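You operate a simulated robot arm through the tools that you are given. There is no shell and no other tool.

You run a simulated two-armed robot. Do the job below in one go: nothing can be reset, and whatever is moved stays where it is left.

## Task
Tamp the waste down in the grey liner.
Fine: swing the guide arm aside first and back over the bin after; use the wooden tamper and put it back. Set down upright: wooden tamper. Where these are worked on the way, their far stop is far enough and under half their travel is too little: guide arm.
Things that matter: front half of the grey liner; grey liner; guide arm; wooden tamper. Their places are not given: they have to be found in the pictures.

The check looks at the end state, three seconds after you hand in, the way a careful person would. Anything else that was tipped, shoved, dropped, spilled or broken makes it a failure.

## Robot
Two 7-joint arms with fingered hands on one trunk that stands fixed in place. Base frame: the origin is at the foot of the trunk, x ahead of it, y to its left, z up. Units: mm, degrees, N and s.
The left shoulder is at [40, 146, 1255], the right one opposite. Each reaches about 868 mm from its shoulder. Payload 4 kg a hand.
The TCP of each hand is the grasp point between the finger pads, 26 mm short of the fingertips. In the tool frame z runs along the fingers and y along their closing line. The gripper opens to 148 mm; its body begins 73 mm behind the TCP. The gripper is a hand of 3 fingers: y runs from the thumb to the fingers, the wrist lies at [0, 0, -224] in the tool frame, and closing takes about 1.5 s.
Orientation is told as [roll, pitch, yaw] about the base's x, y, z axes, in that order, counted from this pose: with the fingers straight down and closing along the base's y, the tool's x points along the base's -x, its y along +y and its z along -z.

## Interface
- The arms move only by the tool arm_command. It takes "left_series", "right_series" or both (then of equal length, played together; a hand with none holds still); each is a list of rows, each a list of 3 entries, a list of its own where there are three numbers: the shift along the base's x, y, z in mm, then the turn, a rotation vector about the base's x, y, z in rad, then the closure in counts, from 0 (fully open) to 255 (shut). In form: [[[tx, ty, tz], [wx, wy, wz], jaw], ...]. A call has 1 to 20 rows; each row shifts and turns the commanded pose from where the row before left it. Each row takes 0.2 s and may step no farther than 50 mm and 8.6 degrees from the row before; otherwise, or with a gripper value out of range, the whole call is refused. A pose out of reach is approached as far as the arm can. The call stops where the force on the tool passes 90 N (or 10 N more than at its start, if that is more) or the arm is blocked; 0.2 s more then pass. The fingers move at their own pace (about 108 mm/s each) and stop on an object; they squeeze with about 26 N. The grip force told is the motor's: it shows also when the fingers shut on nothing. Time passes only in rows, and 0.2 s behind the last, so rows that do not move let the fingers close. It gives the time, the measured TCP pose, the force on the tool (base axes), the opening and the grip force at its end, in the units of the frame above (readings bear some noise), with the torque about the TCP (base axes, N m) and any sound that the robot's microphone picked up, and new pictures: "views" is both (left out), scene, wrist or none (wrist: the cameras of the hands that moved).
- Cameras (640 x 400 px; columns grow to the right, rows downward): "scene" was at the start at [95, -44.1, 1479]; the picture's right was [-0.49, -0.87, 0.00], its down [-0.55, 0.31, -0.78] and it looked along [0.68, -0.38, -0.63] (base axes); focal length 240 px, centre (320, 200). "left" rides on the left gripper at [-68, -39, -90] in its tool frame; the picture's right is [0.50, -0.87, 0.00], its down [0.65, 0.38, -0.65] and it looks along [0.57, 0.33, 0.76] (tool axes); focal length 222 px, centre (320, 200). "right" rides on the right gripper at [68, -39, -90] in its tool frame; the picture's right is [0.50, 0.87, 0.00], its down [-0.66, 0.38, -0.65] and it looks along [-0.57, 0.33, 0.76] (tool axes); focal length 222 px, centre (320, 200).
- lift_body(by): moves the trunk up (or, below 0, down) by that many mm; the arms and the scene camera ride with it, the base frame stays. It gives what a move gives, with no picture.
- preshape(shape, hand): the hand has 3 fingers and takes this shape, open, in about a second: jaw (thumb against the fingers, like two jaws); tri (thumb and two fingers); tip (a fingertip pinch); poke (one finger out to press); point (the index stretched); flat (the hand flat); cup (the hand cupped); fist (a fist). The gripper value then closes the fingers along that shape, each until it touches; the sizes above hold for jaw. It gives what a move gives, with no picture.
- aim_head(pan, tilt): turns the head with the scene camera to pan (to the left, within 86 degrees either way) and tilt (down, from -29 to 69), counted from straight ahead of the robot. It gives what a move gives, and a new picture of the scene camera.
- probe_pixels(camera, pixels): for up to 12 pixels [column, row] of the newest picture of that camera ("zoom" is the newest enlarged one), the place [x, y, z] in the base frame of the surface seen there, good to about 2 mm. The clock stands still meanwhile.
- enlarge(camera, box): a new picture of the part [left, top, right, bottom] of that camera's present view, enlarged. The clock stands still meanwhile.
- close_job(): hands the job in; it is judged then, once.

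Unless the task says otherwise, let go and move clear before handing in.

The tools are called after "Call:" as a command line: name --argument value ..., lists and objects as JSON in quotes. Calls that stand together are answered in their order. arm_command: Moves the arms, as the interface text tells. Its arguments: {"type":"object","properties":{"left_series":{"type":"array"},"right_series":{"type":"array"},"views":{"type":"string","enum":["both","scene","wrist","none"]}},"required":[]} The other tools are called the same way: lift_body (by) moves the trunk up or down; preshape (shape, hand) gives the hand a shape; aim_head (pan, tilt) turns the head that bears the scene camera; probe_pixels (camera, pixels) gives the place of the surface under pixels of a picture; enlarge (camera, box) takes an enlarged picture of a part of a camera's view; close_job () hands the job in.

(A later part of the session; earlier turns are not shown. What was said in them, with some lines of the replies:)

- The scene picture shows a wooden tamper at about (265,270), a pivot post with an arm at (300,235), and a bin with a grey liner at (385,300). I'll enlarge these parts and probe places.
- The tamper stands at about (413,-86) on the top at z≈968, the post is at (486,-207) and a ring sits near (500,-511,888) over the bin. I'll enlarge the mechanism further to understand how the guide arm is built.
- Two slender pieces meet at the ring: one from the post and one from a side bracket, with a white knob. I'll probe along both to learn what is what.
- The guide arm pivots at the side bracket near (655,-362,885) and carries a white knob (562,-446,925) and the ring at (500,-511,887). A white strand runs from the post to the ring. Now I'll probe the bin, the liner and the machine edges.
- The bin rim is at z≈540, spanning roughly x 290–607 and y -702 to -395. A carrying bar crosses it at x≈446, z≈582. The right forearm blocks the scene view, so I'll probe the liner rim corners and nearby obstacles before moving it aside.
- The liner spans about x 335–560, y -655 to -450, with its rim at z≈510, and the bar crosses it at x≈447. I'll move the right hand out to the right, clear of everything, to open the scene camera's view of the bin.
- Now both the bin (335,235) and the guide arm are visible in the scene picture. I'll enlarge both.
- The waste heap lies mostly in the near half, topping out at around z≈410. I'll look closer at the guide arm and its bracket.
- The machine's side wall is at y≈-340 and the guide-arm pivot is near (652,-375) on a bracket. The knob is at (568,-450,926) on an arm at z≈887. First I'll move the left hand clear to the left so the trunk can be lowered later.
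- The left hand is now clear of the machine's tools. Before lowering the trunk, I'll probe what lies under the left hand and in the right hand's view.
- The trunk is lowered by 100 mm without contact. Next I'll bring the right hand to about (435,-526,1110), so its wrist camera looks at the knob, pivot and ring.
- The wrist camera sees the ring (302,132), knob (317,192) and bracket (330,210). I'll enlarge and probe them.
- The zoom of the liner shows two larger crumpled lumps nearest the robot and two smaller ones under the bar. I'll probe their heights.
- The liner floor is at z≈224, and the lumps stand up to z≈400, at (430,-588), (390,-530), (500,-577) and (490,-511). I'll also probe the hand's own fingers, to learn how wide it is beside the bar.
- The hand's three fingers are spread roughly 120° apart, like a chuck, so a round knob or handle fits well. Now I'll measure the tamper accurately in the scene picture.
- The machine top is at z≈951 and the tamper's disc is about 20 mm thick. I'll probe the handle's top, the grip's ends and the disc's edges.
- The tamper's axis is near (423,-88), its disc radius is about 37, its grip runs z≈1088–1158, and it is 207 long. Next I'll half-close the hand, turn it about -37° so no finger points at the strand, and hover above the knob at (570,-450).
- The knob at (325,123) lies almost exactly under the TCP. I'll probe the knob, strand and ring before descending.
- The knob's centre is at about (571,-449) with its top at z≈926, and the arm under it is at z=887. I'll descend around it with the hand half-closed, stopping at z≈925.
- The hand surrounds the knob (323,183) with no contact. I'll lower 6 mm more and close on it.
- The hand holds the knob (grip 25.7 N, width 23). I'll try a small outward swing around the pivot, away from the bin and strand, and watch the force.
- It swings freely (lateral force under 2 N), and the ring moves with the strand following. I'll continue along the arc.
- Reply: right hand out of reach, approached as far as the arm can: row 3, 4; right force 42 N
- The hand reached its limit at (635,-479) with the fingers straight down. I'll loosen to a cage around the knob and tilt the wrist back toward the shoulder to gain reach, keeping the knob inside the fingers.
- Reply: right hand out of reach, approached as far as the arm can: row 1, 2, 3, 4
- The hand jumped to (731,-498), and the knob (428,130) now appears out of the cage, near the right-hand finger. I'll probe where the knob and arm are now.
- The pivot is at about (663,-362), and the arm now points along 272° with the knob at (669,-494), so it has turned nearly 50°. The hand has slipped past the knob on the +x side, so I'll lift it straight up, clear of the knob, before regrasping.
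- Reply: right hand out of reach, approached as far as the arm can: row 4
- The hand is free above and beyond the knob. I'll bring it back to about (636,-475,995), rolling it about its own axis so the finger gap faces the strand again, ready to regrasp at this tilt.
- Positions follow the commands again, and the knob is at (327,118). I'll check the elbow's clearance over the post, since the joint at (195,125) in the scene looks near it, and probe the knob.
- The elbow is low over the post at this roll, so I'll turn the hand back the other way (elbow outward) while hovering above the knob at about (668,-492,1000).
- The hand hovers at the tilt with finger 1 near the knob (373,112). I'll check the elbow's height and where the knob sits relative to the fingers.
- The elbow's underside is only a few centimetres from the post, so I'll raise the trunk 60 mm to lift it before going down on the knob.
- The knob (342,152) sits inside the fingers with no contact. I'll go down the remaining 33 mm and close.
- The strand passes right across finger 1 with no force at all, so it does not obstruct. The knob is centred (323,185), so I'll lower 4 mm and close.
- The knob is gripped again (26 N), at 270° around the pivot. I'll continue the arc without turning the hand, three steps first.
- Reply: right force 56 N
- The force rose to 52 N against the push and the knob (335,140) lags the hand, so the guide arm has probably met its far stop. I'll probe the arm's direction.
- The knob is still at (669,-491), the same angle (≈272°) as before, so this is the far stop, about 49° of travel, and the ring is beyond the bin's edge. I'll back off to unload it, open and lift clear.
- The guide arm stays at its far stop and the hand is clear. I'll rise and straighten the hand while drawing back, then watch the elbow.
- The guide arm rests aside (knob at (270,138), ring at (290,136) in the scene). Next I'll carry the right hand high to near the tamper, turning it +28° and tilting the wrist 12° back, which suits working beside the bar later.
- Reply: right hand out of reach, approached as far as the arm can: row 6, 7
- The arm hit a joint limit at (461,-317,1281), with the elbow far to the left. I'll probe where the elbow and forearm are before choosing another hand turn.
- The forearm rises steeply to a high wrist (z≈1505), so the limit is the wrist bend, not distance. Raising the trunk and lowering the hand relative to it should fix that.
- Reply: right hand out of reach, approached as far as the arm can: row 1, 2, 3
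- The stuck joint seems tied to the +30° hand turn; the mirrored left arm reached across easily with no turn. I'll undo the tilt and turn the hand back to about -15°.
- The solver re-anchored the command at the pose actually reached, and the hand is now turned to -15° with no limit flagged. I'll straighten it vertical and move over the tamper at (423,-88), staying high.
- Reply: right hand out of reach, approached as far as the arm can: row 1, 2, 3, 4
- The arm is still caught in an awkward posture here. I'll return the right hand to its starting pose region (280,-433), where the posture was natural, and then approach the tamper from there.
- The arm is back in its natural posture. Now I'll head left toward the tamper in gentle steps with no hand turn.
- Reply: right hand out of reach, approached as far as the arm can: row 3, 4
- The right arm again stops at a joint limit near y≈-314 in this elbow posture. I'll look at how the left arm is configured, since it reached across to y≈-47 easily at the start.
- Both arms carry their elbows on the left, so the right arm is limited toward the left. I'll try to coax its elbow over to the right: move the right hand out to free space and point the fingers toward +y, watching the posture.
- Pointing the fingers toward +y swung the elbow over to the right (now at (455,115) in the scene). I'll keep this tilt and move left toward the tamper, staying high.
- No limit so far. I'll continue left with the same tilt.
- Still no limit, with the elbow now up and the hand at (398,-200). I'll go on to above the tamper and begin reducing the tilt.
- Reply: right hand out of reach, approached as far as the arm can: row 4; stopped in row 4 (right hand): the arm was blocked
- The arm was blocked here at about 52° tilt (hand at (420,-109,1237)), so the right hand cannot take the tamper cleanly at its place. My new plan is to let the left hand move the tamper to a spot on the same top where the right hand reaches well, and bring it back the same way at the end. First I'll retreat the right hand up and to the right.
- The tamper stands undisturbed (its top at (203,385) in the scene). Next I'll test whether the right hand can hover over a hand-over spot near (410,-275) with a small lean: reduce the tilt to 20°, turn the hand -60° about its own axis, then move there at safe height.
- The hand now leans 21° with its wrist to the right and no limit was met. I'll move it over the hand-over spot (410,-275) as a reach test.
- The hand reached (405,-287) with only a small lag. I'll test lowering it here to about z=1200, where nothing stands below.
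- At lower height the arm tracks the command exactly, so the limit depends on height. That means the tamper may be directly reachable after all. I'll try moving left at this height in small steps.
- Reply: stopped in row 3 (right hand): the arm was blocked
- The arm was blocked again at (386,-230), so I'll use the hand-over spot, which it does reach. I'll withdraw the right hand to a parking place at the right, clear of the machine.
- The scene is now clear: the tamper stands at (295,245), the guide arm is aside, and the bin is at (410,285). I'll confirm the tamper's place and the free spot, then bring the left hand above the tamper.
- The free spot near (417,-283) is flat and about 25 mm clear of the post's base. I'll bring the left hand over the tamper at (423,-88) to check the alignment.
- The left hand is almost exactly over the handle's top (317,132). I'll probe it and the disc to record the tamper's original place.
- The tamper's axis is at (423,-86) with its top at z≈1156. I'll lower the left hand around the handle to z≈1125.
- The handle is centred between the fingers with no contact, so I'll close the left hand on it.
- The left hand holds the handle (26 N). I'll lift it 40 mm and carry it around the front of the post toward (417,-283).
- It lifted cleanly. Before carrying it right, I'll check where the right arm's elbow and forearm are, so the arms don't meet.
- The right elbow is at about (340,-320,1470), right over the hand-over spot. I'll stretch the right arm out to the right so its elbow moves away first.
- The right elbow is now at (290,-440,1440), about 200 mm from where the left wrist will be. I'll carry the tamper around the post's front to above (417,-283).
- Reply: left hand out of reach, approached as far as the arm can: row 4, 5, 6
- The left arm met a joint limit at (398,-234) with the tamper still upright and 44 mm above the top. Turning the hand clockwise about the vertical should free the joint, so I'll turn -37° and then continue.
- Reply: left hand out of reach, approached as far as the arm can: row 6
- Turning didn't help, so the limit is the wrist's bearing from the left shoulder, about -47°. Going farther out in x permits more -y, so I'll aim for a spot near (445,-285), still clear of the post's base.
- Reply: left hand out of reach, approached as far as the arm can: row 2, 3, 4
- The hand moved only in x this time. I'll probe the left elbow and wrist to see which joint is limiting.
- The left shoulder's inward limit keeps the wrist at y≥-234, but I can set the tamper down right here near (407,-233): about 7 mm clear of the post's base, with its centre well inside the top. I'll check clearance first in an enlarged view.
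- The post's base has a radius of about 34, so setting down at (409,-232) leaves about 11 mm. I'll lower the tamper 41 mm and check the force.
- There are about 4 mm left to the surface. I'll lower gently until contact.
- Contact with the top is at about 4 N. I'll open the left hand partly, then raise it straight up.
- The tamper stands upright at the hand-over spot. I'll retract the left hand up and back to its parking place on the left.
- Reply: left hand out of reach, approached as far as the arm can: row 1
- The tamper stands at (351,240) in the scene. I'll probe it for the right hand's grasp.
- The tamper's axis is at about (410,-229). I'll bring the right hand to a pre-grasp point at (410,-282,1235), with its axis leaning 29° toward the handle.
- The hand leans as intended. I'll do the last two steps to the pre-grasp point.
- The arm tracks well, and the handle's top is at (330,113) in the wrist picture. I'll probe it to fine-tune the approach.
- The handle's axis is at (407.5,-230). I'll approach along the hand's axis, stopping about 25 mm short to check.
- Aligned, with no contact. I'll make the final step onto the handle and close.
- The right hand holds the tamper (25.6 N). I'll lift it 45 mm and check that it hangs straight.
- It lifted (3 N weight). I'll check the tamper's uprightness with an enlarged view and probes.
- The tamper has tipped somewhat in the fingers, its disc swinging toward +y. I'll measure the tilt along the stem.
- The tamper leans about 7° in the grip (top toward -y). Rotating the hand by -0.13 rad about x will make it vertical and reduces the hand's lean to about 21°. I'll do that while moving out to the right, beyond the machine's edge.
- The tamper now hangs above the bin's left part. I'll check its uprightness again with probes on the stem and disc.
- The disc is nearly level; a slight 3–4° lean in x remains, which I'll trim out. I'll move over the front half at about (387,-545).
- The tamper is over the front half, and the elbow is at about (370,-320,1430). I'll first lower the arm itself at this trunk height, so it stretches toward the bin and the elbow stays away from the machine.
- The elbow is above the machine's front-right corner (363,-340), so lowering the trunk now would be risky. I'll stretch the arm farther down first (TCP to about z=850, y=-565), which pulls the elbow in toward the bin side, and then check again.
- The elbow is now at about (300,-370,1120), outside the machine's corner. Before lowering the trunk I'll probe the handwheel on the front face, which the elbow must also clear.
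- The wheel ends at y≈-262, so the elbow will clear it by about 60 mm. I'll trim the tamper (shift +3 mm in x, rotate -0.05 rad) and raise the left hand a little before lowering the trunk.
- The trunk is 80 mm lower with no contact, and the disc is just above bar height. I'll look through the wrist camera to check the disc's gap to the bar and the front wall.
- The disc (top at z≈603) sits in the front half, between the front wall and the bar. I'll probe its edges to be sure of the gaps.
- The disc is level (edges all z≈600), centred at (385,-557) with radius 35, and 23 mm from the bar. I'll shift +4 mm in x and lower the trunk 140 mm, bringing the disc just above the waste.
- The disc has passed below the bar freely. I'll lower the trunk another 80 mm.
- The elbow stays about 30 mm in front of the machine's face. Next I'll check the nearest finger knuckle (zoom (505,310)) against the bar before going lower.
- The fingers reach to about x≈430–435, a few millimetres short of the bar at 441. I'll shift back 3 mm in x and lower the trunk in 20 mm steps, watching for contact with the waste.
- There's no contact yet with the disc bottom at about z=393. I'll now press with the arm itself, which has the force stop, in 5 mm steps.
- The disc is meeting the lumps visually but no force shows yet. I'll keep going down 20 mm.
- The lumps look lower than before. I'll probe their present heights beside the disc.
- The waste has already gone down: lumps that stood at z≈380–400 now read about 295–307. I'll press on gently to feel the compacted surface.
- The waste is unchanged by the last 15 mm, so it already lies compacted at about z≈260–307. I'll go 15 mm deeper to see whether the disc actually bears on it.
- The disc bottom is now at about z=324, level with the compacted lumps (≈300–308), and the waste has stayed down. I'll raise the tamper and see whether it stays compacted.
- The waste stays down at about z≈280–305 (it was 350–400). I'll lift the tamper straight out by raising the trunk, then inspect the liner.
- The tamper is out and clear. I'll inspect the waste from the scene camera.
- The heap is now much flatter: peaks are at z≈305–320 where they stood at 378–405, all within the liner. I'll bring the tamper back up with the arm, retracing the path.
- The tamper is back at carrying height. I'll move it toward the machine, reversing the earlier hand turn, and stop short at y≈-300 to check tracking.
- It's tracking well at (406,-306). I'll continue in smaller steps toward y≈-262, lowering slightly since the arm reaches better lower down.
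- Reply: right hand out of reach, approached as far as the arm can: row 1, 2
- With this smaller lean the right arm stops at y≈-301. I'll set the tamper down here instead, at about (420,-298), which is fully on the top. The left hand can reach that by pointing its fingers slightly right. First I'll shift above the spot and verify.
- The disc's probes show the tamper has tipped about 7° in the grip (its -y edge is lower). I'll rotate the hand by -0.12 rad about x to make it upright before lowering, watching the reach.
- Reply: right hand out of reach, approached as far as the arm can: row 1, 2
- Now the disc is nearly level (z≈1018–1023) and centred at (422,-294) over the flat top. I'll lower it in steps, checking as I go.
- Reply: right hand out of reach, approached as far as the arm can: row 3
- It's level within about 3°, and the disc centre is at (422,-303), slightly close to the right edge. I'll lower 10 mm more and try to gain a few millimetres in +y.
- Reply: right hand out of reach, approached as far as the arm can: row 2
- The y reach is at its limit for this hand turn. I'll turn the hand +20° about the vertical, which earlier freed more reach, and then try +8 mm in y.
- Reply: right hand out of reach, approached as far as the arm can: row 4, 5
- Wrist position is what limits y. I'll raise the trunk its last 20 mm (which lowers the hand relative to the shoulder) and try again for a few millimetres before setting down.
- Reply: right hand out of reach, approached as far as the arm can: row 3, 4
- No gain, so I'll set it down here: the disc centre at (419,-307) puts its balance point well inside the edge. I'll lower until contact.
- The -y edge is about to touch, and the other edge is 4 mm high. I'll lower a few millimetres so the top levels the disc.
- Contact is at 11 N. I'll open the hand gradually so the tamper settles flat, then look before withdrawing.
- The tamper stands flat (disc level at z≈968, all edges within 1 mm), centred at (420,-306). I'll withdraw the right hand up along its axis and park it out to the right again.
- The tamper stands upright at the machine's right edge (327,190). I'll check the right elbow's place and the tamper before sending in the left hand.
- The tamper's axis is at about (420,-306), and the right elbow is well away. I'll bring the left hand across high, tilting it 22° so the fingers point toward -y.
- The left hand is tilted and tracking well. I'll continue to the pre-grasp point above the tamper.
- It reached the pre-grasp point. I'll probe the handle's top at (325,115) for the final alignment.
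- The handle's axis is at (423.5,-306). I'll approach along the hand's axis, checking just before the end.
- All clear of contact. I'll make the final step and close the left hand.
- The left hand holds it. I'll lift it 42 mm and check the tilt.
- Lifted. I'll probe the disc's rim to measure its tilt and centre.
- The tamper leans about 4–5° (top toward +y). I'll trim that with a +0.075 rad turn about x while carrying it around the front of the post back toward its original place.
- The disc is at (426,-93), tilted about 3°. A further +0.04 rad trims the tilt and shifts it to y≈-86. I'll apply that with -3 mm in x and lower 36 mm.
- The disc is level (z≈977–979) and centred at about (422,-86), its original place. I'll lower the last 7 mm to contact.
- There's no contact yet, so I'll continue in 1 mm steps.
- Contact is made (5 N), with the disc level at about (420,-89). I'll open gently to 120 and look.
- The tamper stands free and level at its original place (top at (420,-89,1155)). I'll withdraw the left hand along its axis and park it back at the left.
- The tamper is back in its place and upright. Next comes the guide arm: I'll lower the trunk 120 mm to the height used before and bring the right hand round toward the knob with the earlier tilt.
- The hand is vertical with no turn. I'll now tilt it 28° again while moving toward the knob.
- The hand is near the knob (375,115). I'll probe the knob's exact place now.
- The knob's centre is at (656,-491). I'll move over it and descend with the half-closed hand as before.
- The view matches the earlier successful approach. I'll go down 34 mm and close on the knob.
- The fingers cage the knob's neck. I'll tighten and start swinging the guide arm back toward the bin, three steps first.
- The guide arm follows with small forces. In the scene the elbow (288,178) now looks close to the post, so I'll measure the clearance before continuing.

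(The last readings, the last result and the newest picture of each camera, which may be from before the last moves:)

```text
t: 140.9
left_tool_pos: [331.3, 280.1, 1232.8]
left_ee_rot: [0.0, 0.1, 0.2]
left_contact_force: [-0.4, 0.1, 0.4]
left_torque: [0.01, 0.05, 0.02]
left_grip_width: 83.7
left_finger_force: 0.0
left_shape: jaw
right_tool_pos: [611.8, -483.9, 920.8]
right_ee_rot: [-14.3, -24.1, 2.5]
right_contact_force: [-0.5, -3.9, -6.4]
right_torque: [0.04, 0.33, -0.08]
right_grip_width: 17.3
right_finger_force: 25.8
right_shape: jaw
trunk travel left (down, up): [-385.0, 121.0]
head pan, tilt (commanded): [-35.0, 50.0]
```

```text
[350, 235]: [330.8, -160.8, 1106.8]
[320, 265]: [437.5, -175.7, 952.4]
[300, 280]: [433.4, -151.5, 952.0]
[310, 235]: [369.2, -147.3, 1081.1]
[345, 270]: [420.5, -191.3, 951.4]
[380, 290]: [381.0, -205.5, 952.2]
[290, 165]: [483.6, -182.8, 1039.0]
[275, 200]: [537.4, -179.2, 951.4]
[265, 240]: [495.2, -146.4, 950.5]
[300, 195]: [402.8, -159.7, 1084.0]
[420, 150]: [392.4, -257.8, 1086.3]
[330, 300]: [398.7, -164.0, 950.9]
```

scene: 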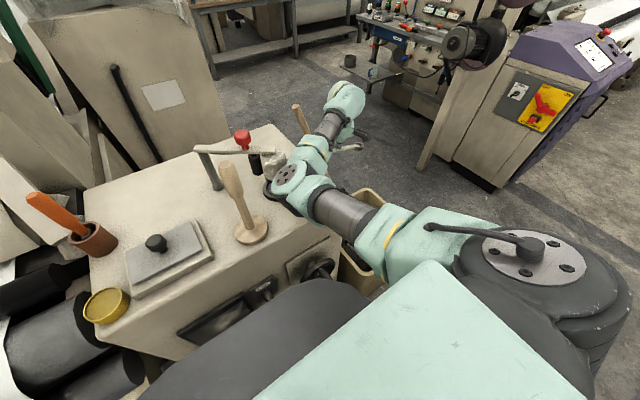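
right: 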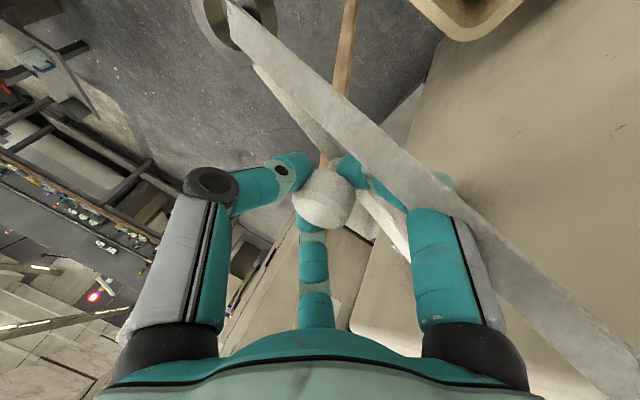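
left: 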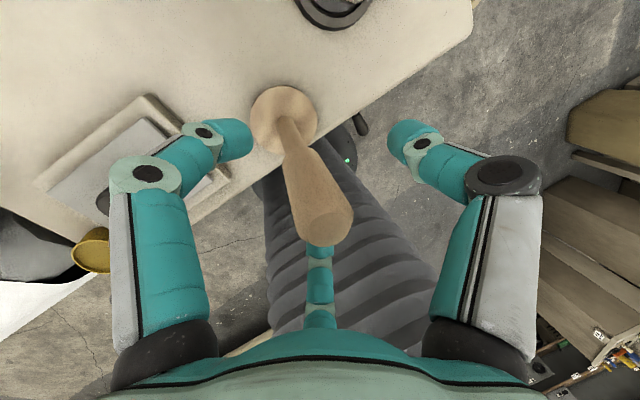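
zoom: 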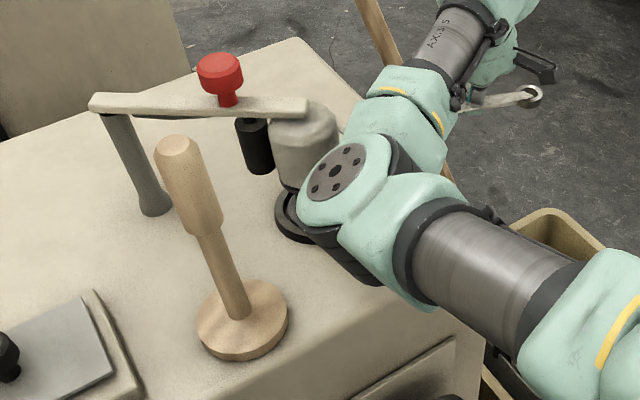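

The elbow is only about 40 mm from the tamper's handle and the post, and bending further would bring it closer. I'll release the knob here, lift clear and straighten the hand to vertical so the arm is more stretched before finishing the swing.

Call:
arm_command --right_series '[[[0, 0, 0], [0, 0, 0], 150], [[0, 0, 0], [0, 0, 0], 140], [[0, 0, 0], [0, 0, 0], 140], [[0, 0, 20], [0, 0, 0], 140], [[3, -2, 30], [0, 0, 0], 140], [[5, -3, 30], [0, 0, 0], 140], [[5, -3, 30], [0, 0, 0], 140]]' --views "both"

Call:
enlarge --camera "scene" --box '[190, 110, 370, 260]'

```text
t: 142.6
left_tool_pos: [330.5, 281.4, 1233.5]
left_ee_rot: [0.0, 0.1, 0.1]
left_contact_force: [-0.6, 0.5, 0.0]
left_torque: [-0.01, 0.02, 0.0]
left_grip_width: 83.8
left_finger_force: 0.0
left_shape: jaw
right_tool_pos: [626.1, -490.0, 1032.2]
right_ee_rot: [-14.3, -24.2, 2.6]
right_contact_force: [-0.6, 0.4, -0.7]
right_torque: [0.0, 0.0, 0.0]
right_grip_width: 66.3
right_finger_force: 0.1
right_shape: jaw
trunk travel left (down, up): [-385.0, 121.0]
head pan, tilt (commanded): [-35.0, 50.0]
```

scene: 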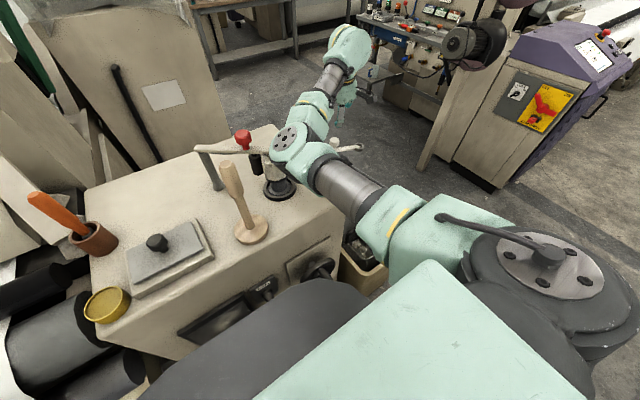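
right: 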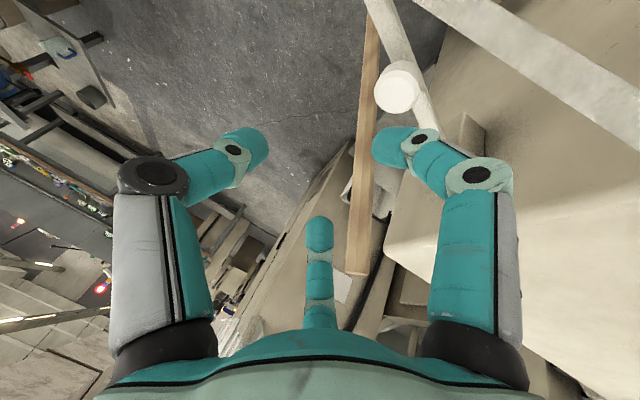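

```text
2.67 times, centred on (280, 185) of scene
```

zoom: 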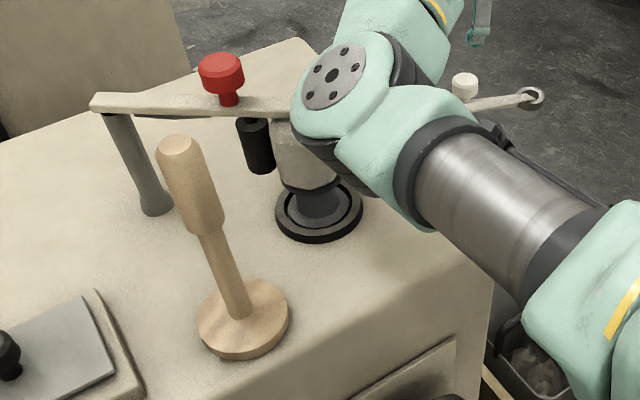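

The knob is released and the tamper untouched. I'll straighten the hand to vertical here, which stretches the arm and draws the elbow away.

Call:
arm_command --right_series '[[[-4, 2, 0], [0.0596, 0.107, 0], 140], [[-4, 2, 0], [0.0596, 0.107, 0], 140], [[-4, 2, 0], [0.0596, 0.107, 0], 140], [[-4, 2, 0], [0.0596, 0.107, 0], 140]]' --views "both"

Call:
enlarge --camera "scene" --box '[190, 80, 400, 260]'

```text
t: 143.6
left_tool_pos: [330.7, 280.4, 1231.5]
left_ee_rot: [0.0, 0.0, 0.0]
left_contact_force: [0.1, 0.4, -0.5]
left_torque: [-0.02, 0.04, 0.0]
left_grip_width: 83.8
left_finger_force: 0.0
left_shape: jaw
right_tool_pos: [610.2, -484.5, 1032.6]
right_ee_rot: [0.1, 0.2, -0.5]
right_contact_force: [-0.1, 0.2, -0.1]
right_torque: [-0.01, -0.04, 0.03]
right_grip_width: 66.3
right_finger_force: 0.1
right_shape: jaw
trunk travel left (down, up): [-385.0, 121.0]
head pan, tilt (commanded): [-35.0, 50.0]
```

scene: 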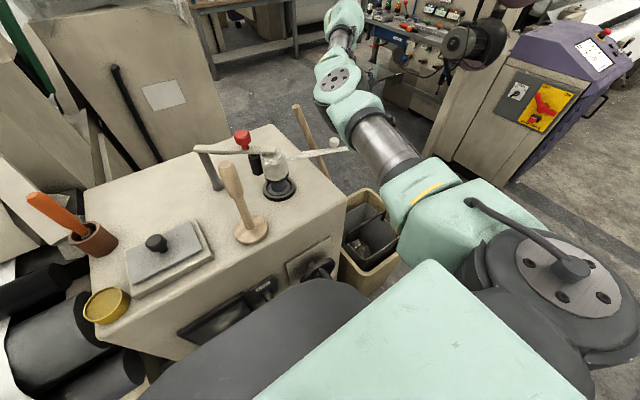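
right: 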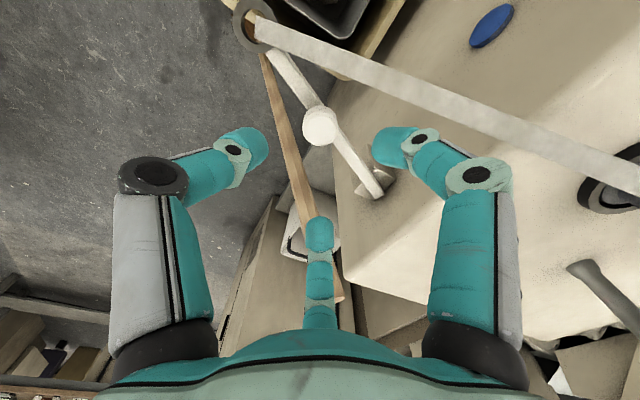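

```text
2.22 times, centred on (295, 170) of scene
```

zoom: 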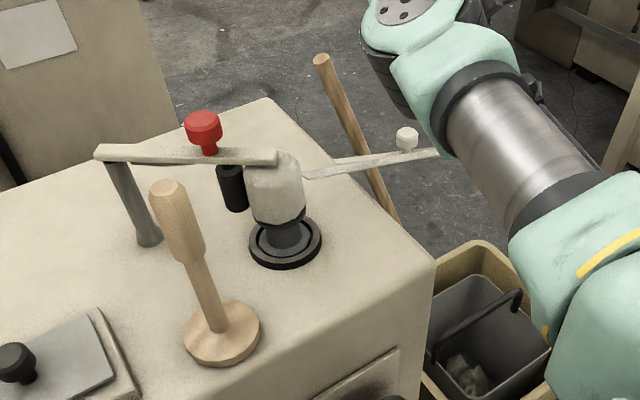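

With the hand vertical the elbow is well up and away, and the knob (320,125) is exactly beneath. I'll confirm with a probe and descend.

Call:
probe_pixels --camera "right" --pixels '[[320, 125], [308, 125], [332, 125], [320, 113], [320, 138], [290, 75], [350, 160], [375, 190]]'

Call:
arm_command --right_series '[[[0, 0, -30], [0, 0, 0], 150], [[0, 0, -30], [0, 0, 0], 150], [[0, 0, -25], [0, 0, 0], 150]]' --views "wrist"

```text
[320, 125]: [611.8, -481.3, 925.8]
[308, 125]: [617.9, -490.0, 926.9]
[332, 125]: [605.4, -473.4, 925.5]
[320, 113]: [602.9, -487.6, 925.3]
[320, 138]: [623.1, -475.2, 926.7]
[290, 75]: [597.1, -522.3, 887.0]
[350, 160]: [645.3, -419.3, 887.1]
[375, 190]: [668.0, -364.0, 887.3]
```

```text
t: 144.3
left_tool_pos: [330.7, 282.1, 1232.0]
left_ee_rot: [0.0, 0.1, 0.1]
left_contact_force: [0.6, -0.5, 0.3]
left_torque: [0.0, 0.01, -0.01]
left_grip_width: 83.6
left_finger_force: 0.1
left_shape: jaw
right_tool_pos: [610.6, -481.2, 946.4]
right_ee_rot: [0.0, 0.0, -0.6]
right_contact_force: [0.5, -0.2, -1.0]
right_torque: [-0.01, 0.0, -0.01]
right_grip_width: 61.2
right_finger_force: 0.1
right_shape: jaw
trunk travel left (down, up): [-385.0, 121.0]
head pan, tilt (commanded): [-35.0, 50.0]
```

right: 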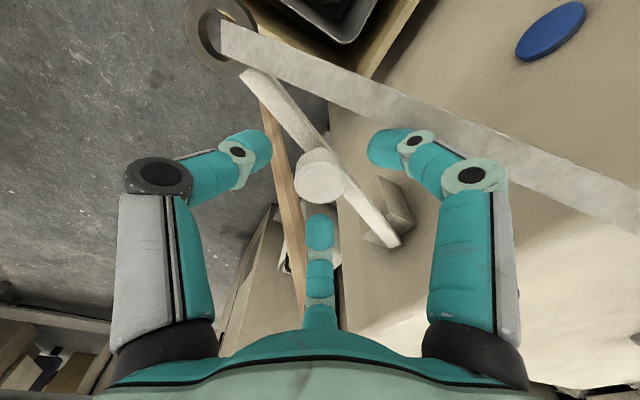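

The knob's centre is at (612.5,-481). I'll lower the last 25 mm, grip, and swing it in two steps to start.

Call:
arm_command --right_series '[[[1.5, 0, -15], [0, 0, 0], 150], [[0, 0, -10], [0, 0, 0], 150], [[0, 0, 0], [0, 0, 0], 225], [[0, 0, 0], [0, 0, 0], 225], [[0, 0, 0], [0, 0, 0], 225], [[0, 0, 0], [0, 0, 0], 225], [[-14.1, 7.0, 0], [0, 0, 0], 225], [[-13.1, 8.7, 0], [0, 0, 0], 225]]' --views "both"

```text
t: 146.2
left_tool_pos: [332.4, 281.2, 1231.9]
left_ee_rot: [0.0, 0.2, 0.1]
left_contact_force: [0.0, -1.2, 0.1]
left_torque: [-0.03, -0.01, -0.04]
left_grip_width: 83.7
left_finger_force: 0.1
left_shape: jaw
right_tool_pos: [585.6, -466.2, 920.4]
right_ee_rot: [0.1, 0.4, -0.5]
right_contact_force: [2.7, 2.0, -16.2]
right_torque: [-0.06, 0.02, -0.16]
right_grip_width: 20.2
right_finger_force: 26.1
right_shape: jaw
trunk travel left (down, up): [-385.0, 121.0]
head pan, tilt (commanded): [-35.0, 50.0]
```

scene: 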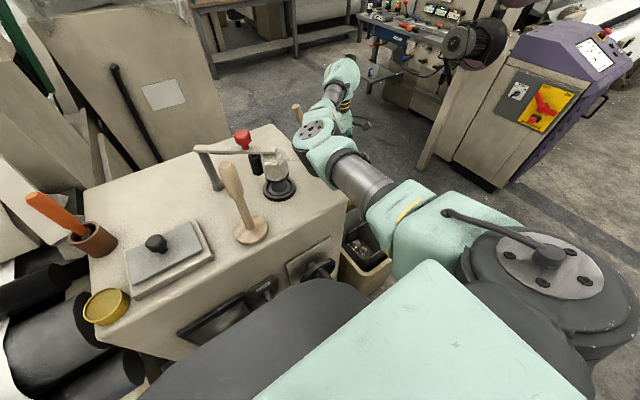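
right: 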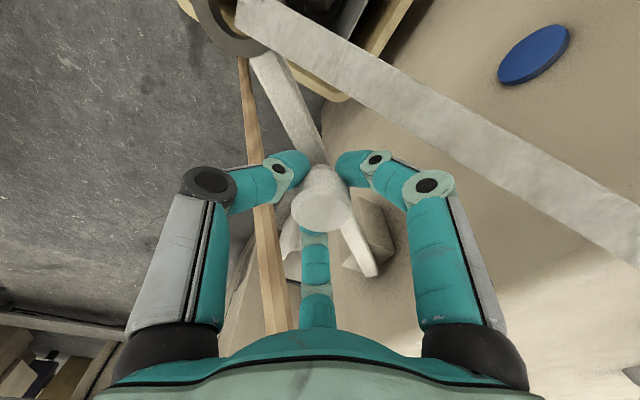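

It swings with little lateral force. I'll check the elbow's clearance before the last part.

Call:
probe_pixels --camera "scene" --pixels '[[315, 130], [300, 140], [305, 155], [320, 165], [315, 175], [335, 150], [297, 135], [274, 160]]'

Call:
enlarge --camera "scene" --box '[200, 100, 380, 250]'

```text
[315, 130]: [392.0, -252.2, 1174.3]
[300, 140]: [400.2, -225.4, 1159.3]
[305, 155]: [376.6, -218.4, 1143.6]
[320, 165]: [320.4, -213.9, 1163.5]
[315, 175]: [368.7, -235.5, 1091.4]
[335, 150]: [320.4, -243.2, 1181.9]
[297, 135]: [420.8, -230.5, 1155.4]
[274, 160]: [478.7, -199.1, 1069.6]
```

```text
2.67 times, centred on (290, 175) of scene
```

zoom: 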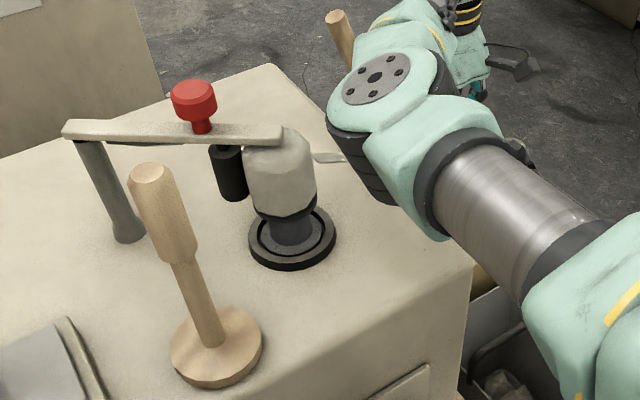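

The elbow is about 40 mm from the post and over 100 mm from the tamper, so there is room for the last 17 mm. I'll finish the swing to the original angle.

Call:
arm_command --right_series '[[[-7, 5.6, 0], [0, 0, 0], 225], [[-5, 4.6, 0], [0, 0, 0], 225], [[-3, 3, 0], [0, 0, 0], 225], [[0, 0, 0], [0, 0, 0], 225]]' --views "wrist"

Call:
probe_pixels --camera "right" --pixels '[[322, 200], [310, 205], [280, 100], [370, 270], [215, 40], [240, 20], [300, 140]]'

```text
t: 147.2
left_tool_pos: [333.1, 281.4, 1232.6]
left_ee_rot: [0.1, 0.2, 0.1]
left_contact_force: [0.8, -0.3, -0.8]
left_torque: [0.03, -0.02, 0.04]
left_grip_width: 83.8
left_finger_force: 0.1
left_shape: jaw
right_tool_pos: [571.2, -454.6, 918.9]
right_ee_rot: [0.2, 0.3, -0.5]
right_contact_force: [3.7, 0.4, -18.6]
right_torque: [-0.09, 0.08, -0.2]
right_grip_width: 19.4
right_finger_force: 25.7
right_shape: jaw
trunk travel left (down, up): [-385.0, 121.0]
head pan, tilt (commanded): [-35.0, 50.0]
```

right: 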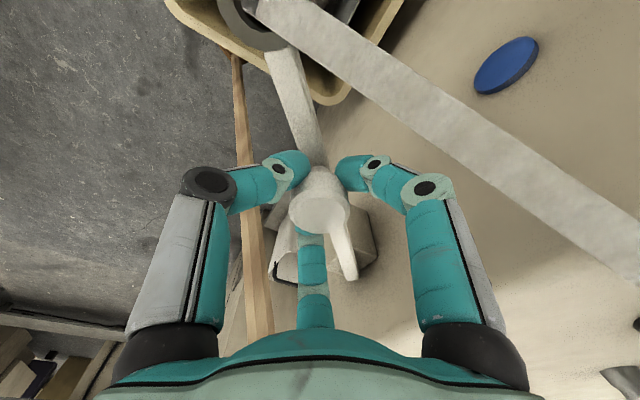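

```text
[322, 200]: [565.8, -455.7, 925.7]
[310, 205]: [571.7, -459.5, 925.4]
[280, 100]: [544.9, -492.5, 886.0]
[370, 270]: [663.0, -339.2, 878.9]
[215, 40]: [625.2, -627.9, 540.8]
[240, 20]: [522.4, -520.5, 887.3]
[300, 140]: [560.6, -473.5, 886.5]
```

The arm is about 3–4° short of its original angle. I'll move on another 8 mm along the arc, watching for a stop.

Call:
arm_command --right_series '[[[-3, 3, 0], [0, 0, 0], 225], [[-3, 3, 0], [0, 0, 0], 225], [[0, 0, 0], [0, 0, 0], 225]]' --views "wrist"

Call:
probe_pixels --camera "right" --pixels '[[322, 205], [310, 205], [280, 100], [290, 120], [240, 20], [300, 140], [220, 15]]'

```text
t: 147.9
left_tool_pos: [336.0, 278.8, 1233.3]
left_ee_rot: [0.2, 0.4, 0.2]
left_contact_force: [0.7, -0.2, -0.5]
left_torque: [0.01, -0.01, -0.02]
left_grip_width: 83.6
left_finger_force: 0.1
left_shape: jaw
right_tool_pos: [567.6, -449.8, 921.0]
right_ee_rot: [0.1, 0.4, -0.4]
right_contact_force: [14.8, -7.9, -18.0]
right_torque: [-0.19, -0.09, -0.1]
right_grip_width: 18.8
right_finger_force: 25.7
right_shape: jaw
trunk travel left (down, up): [-385.0, 121.0]
head pan, tilt (commanded): [-35.0, 50.0]
```

right: 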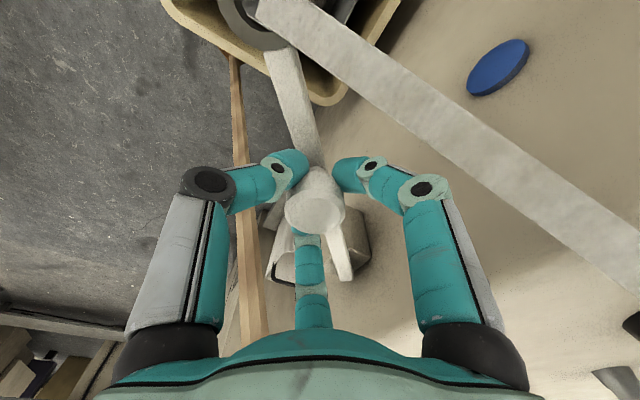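

```text
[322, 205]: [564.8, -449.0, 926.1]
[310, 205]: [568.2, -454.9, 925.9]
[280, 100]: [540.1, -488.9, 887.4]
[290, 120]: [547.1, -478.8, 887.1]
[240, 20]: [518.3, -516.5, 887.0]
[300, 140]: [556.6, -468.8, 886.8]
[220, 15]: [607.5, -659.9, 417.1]
```

The resistance shows the near stop, and the arm's probes give 225°, the same as at the start (≈224.5°). I'll open the hand and lift straight off the knob.

Call:
arm_command --right_series '[[[0, 0, 0], [0, 0, 0], 180], [[0, 0, 0], [0, 0, 0], 140], [[0, 0, 0], [0, 0, 0], 130], [[0, 0, 0], [0, 0, 0], 130], [[0, 0, 15], [0, 0, 0], 130], [[0, 0, 30], [0, 0, 0], 130], [[0, 0, 35], [0, 0, 0], 130], [[0, 0, 40], [0, 0, 0], 130]]' --views "both"

Call:
probe_pixels --camera "right" --pixels '[[320, 125], [300, 90], [285, 65], [345, 160], [262, 30], [250, 35]]'

```text
t: 149.8
left_tool_pos: [328.9, 283.2, 1231.4]
left_ee_rot: [0.0, 0.1, 0.0]
left_contact_force: [-0.7, 0.4, 0.1]
left_torque: [0.03, 0.0, -0.03]
left_grip_width: 83.5
left_finger_force: 0.1
left_shape: jaw
right_tool_pos: [562.1, -445.2, 1042.7]
right_ee_rot: [0.3, 0.0, -0.5]
right_contact_force: [0.3, 0.3, -0.2]
right_torque: [0.03, -0.02, -0.01]
right_grip_width: 72.2
right_finger_force: 0.1
right_shape: jaw
trunk travel left (down, up): [-385.0, 121.0]
head pan, tilt (commanded): [-35.0, 50.0]
```

scene: 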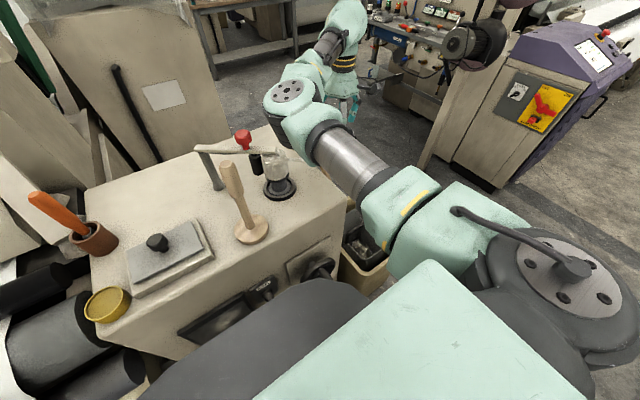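
right: 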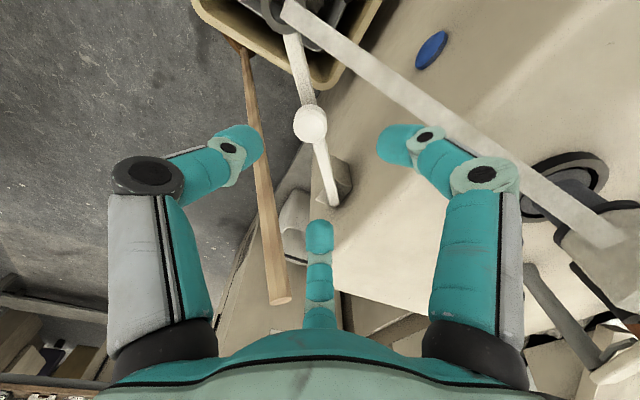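

```text
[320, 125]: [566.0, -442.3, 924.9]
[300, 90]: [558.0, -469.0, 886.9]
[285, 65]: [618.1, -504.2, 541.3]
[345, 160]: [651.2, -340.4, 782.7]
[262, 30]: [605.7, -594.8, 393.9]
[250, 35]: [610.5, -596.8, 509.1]
```

The hand is clear. I'll verify the guide arm's resting angle and ring position from this view.

Call:
probe_pixels --camera "right" --pixels '[[310, 124], [300, 120], [320, 130], [295, 55], [302, 80], [325, 170], [333, 198], [270, 12]]'

Call:
enlarge --camera "right" --box '[220, 0, 400, 220]'

```text
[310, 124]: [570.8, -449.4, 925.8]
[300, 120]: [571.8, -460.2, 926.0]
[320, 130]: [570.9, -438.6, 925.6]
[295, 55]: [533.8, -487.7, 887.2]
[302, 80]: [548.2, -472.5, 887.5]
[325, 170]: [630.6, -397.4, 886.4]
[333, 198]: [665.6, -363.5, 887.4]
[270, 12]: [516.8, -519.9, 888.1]
```

```text
1.82 times, centred on (310, 110) of right
```

zoom: 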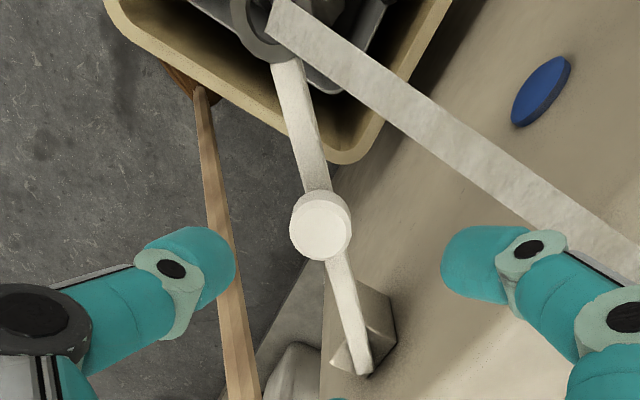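

The knob is at (570.8,-449.4), matching the original (570.1,-449.2), with the ring over the bin again. I'll raise the right hand, then withdraw it to its starting region.

Call:
arm_command --right_series '[[[0, -5, 40], [0, 0, 0], 130], [[0, -5, 40], [0, 0, 0], 130], [[0, -5, 40], [0, 0, 0], 130], [[-5, -5, 40], [0, 0, 0], 130], [[-15, -5, 35], [0, 0, 0], 100]]' --views "scene"

Call:
lift_body --by 40

Call:
arm_command --right_series '[[[-40, 0, 0], [0, 0, 0], 60], [[-40, 0, 0], [0, 0, 0], 60], [[-40, 0, 0], [0, 0, 0], 60], [[-40, 0, 0], [0, 0, 0], 60], [[-40, 0, 0], [0, 0, 0], 60], [[-40, 0, 0], [0, 0, 0], 60]]' --views "both"

```text
t: 150.9
left_tool_pos: [328.7, 281.0, 1232.3]
left_ee_rot: [0.0, -0.1, 0.0]
left_contact_force: [-0.7, 0.0, 0.1]
left_torque: [0.04, 0.0, 0.03]
left_grip_width: 83.9
left_finger_force: 0.1
left_shape: jaw
right_tool_pos: [540.9, -473.2, 1239.1]
right_ee_rot: [-0.1, 0.1, -0.5]
right_contact_force: [-0.2, 0.8, -0.2]
right_torque: [-0.03, 0.01, 0.02]
right_grip_width: 89.5
right_finger_force: 0.0
right_shape: jaw
trunk travel left (down, up): [-385.0, 121.0]
head pan, tilt (commanded): [-35.0, 50.0]
```

scene: 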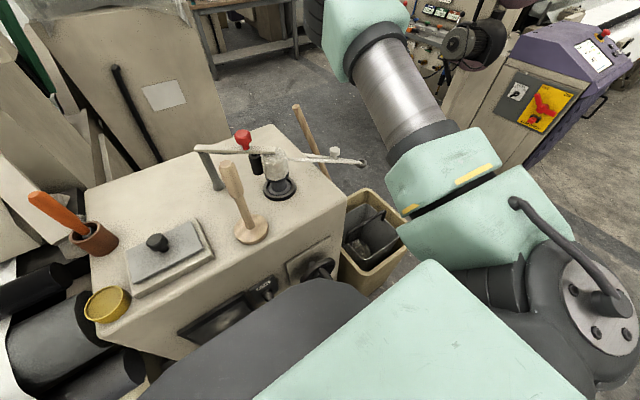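

```text
t: 151.8
left_tool_pos: [331.3, 283.1, 1273.1]
left_ee_rot: [0.0, 0.1, 0.1]
left_contact_force: [0.2, -0.3, 0.2]
left_torque: [-0.01, 0.0, 0.01]
left_grip_width: 83.7
left_finger_force: 0.1
left_shape: jaw
right_tool_pos: [543.7, -472.3, 1278.1]
right_ee_rot: [0.0, 0.2, -0.6]
right_contact_force: [-0.2, 0.0, 0.1]
right_torque: [-0.03, 0.0, -0.01]
right_grip_width: 89.7
right_finger_force: 0.1
right_shape: jaw
trunk travel left (down, up): [-425.0, 81.0]
head pan, tilt (commanded): [-35.0, 50.0]
```

```text
t: 153.2
left_tool_pos: [329.4, 281.8, 1272.9]
left_ee_rot: [0.1, 0.1, 0.1]
left_contact_force: [-0.6, -0.2, 0.3]
left_torque: [-0.04, 0.0, 0.03]
left_grip_width: 83.7
left_finger_force: 0.1
left_shape: jaw
right_tool_pos: [301.0, -473.1, 1277.6]
right_ee_rot: [0.1, 0.1, -0.4]
right_contact_force: [0.2, -0.5, 0.1]
right_torque: [-0.02, -0.01, 0.01]
right_grip_width: 113.0
right_finger_force: 0.0
right_shape: jaw
trunk travel left (down, up): [-425.0, 81.0]
head pan, tilt (commanded): [-35.0, 50.0]
```

scene: 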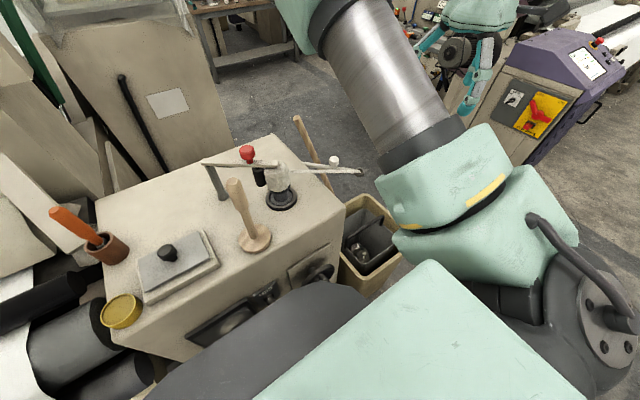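
right: 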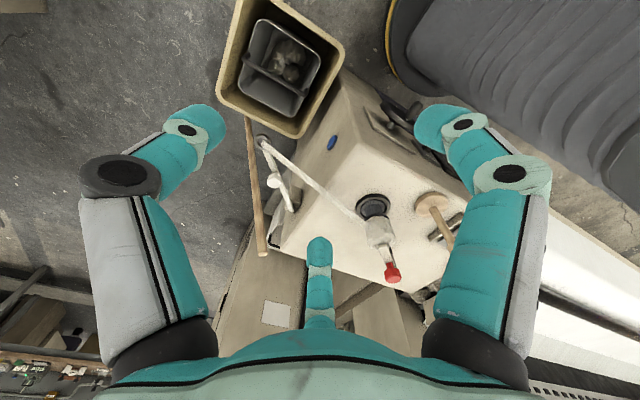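

Everything looks back in place. I'll make a final inspection of the waste in the liner, the guide arm, and the tamper.

Call:
enlarge --camera "right" --box '[215, 0, 345, 140]'

Call:
probe_pixels --camera "zoom" --pixels '[[340, 130], [370, 150], [340, 180], [300, 170], [370, 190], [390, 140], [320, 110], [350, 105], [330, 150], [260, 150], [420, 200], [360, 215]]'

Call:
enlarge --camera "scene" --box '[180, 130, 400, 300]'

Call:
probe_pixels --camera "zoom" --pixels '[[162, 138], [220, 320], [185, 315], [252, 305], [220, 300], [445, 80], [525, 100], [250, 55], [520, 280], [545, 290]]'

```text
2.86 times, centred on (280, 70) of right
```

zoom: 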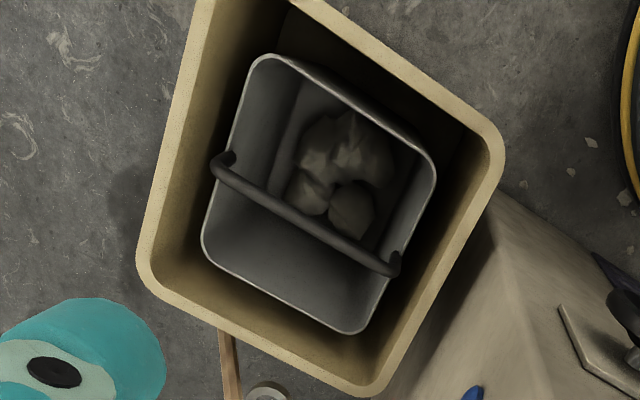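

```text
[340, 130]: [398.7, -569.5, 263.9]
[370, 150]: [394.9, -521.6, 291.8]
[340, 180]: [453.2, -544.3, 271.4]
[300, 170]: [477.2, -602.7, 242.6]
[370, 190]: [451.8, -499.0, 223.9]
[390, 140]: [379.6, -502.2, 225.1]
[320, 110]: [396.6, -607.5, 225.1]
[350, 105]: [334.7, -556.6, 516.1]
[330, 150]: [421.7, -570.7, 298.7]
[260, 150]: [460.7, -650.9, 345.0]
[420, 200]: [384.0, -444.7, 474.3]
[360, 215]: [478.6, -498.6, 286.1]
```

```text
2.35 times, centred on (290, 215) of scene
```

zoom: 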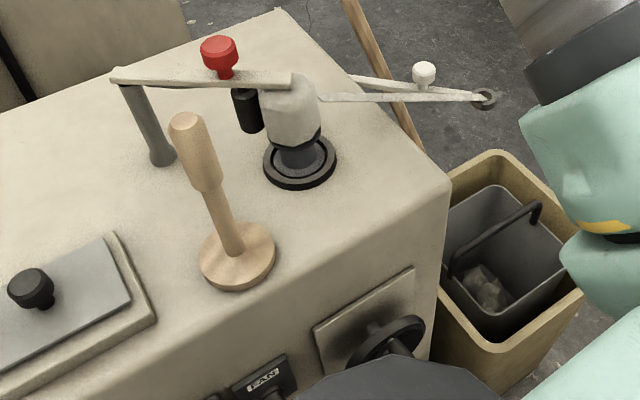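

```text
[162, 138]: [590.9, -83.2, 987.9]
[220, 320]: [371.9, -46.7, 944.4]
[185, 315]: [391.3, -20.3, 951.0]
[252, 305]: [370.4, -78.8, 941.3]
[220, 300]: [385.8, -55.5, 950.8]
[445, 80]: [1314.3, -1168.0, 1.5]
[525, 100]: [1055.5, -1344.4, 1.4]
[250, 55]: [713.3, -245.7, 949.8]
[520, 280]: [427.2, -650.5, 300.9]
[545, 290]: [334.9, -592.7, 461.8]
```

The final views show the waste compacted to about z≈265–300 (from up to ≈400). The tamper is upright at its original spot, the guide arm is back over the bin, and both hands are empty and clear. I'm handing the job in.

Call:
close_job

```text
The job is handed in.
```

The waste in the grey liner is tamped down, and the job is handed in. Its tallest lumps were at z≈380–405 mm before; nothing I could measure afterwards stood above about 320 mm.

- **Tamping:** I pressed the wooden tamper once in the half of the liner nearest the robot, which I took to be the front half. The force reading stayed flat during the press. I judged the result from measured heights before and after, and the waste stayed down once the tamper was out.
- **Guide arm:** I swung it to its far stop, about 48° from where it started, before tamping. It eased back a few degrees when I let go but stayed clear of the bin. It is now back over the bin, with its knob within about 1 mm of where it started.
- **Wooden tamper:** It stands upright, within about 4 mm of its original spot. Neither hand could carry it the whole way, so each hand set it down once on the machine top for the other to take over, once going and once coming back.

I saw nothing else tipped, moved or spilled in the final views. Both hands are empty and clear of the work.
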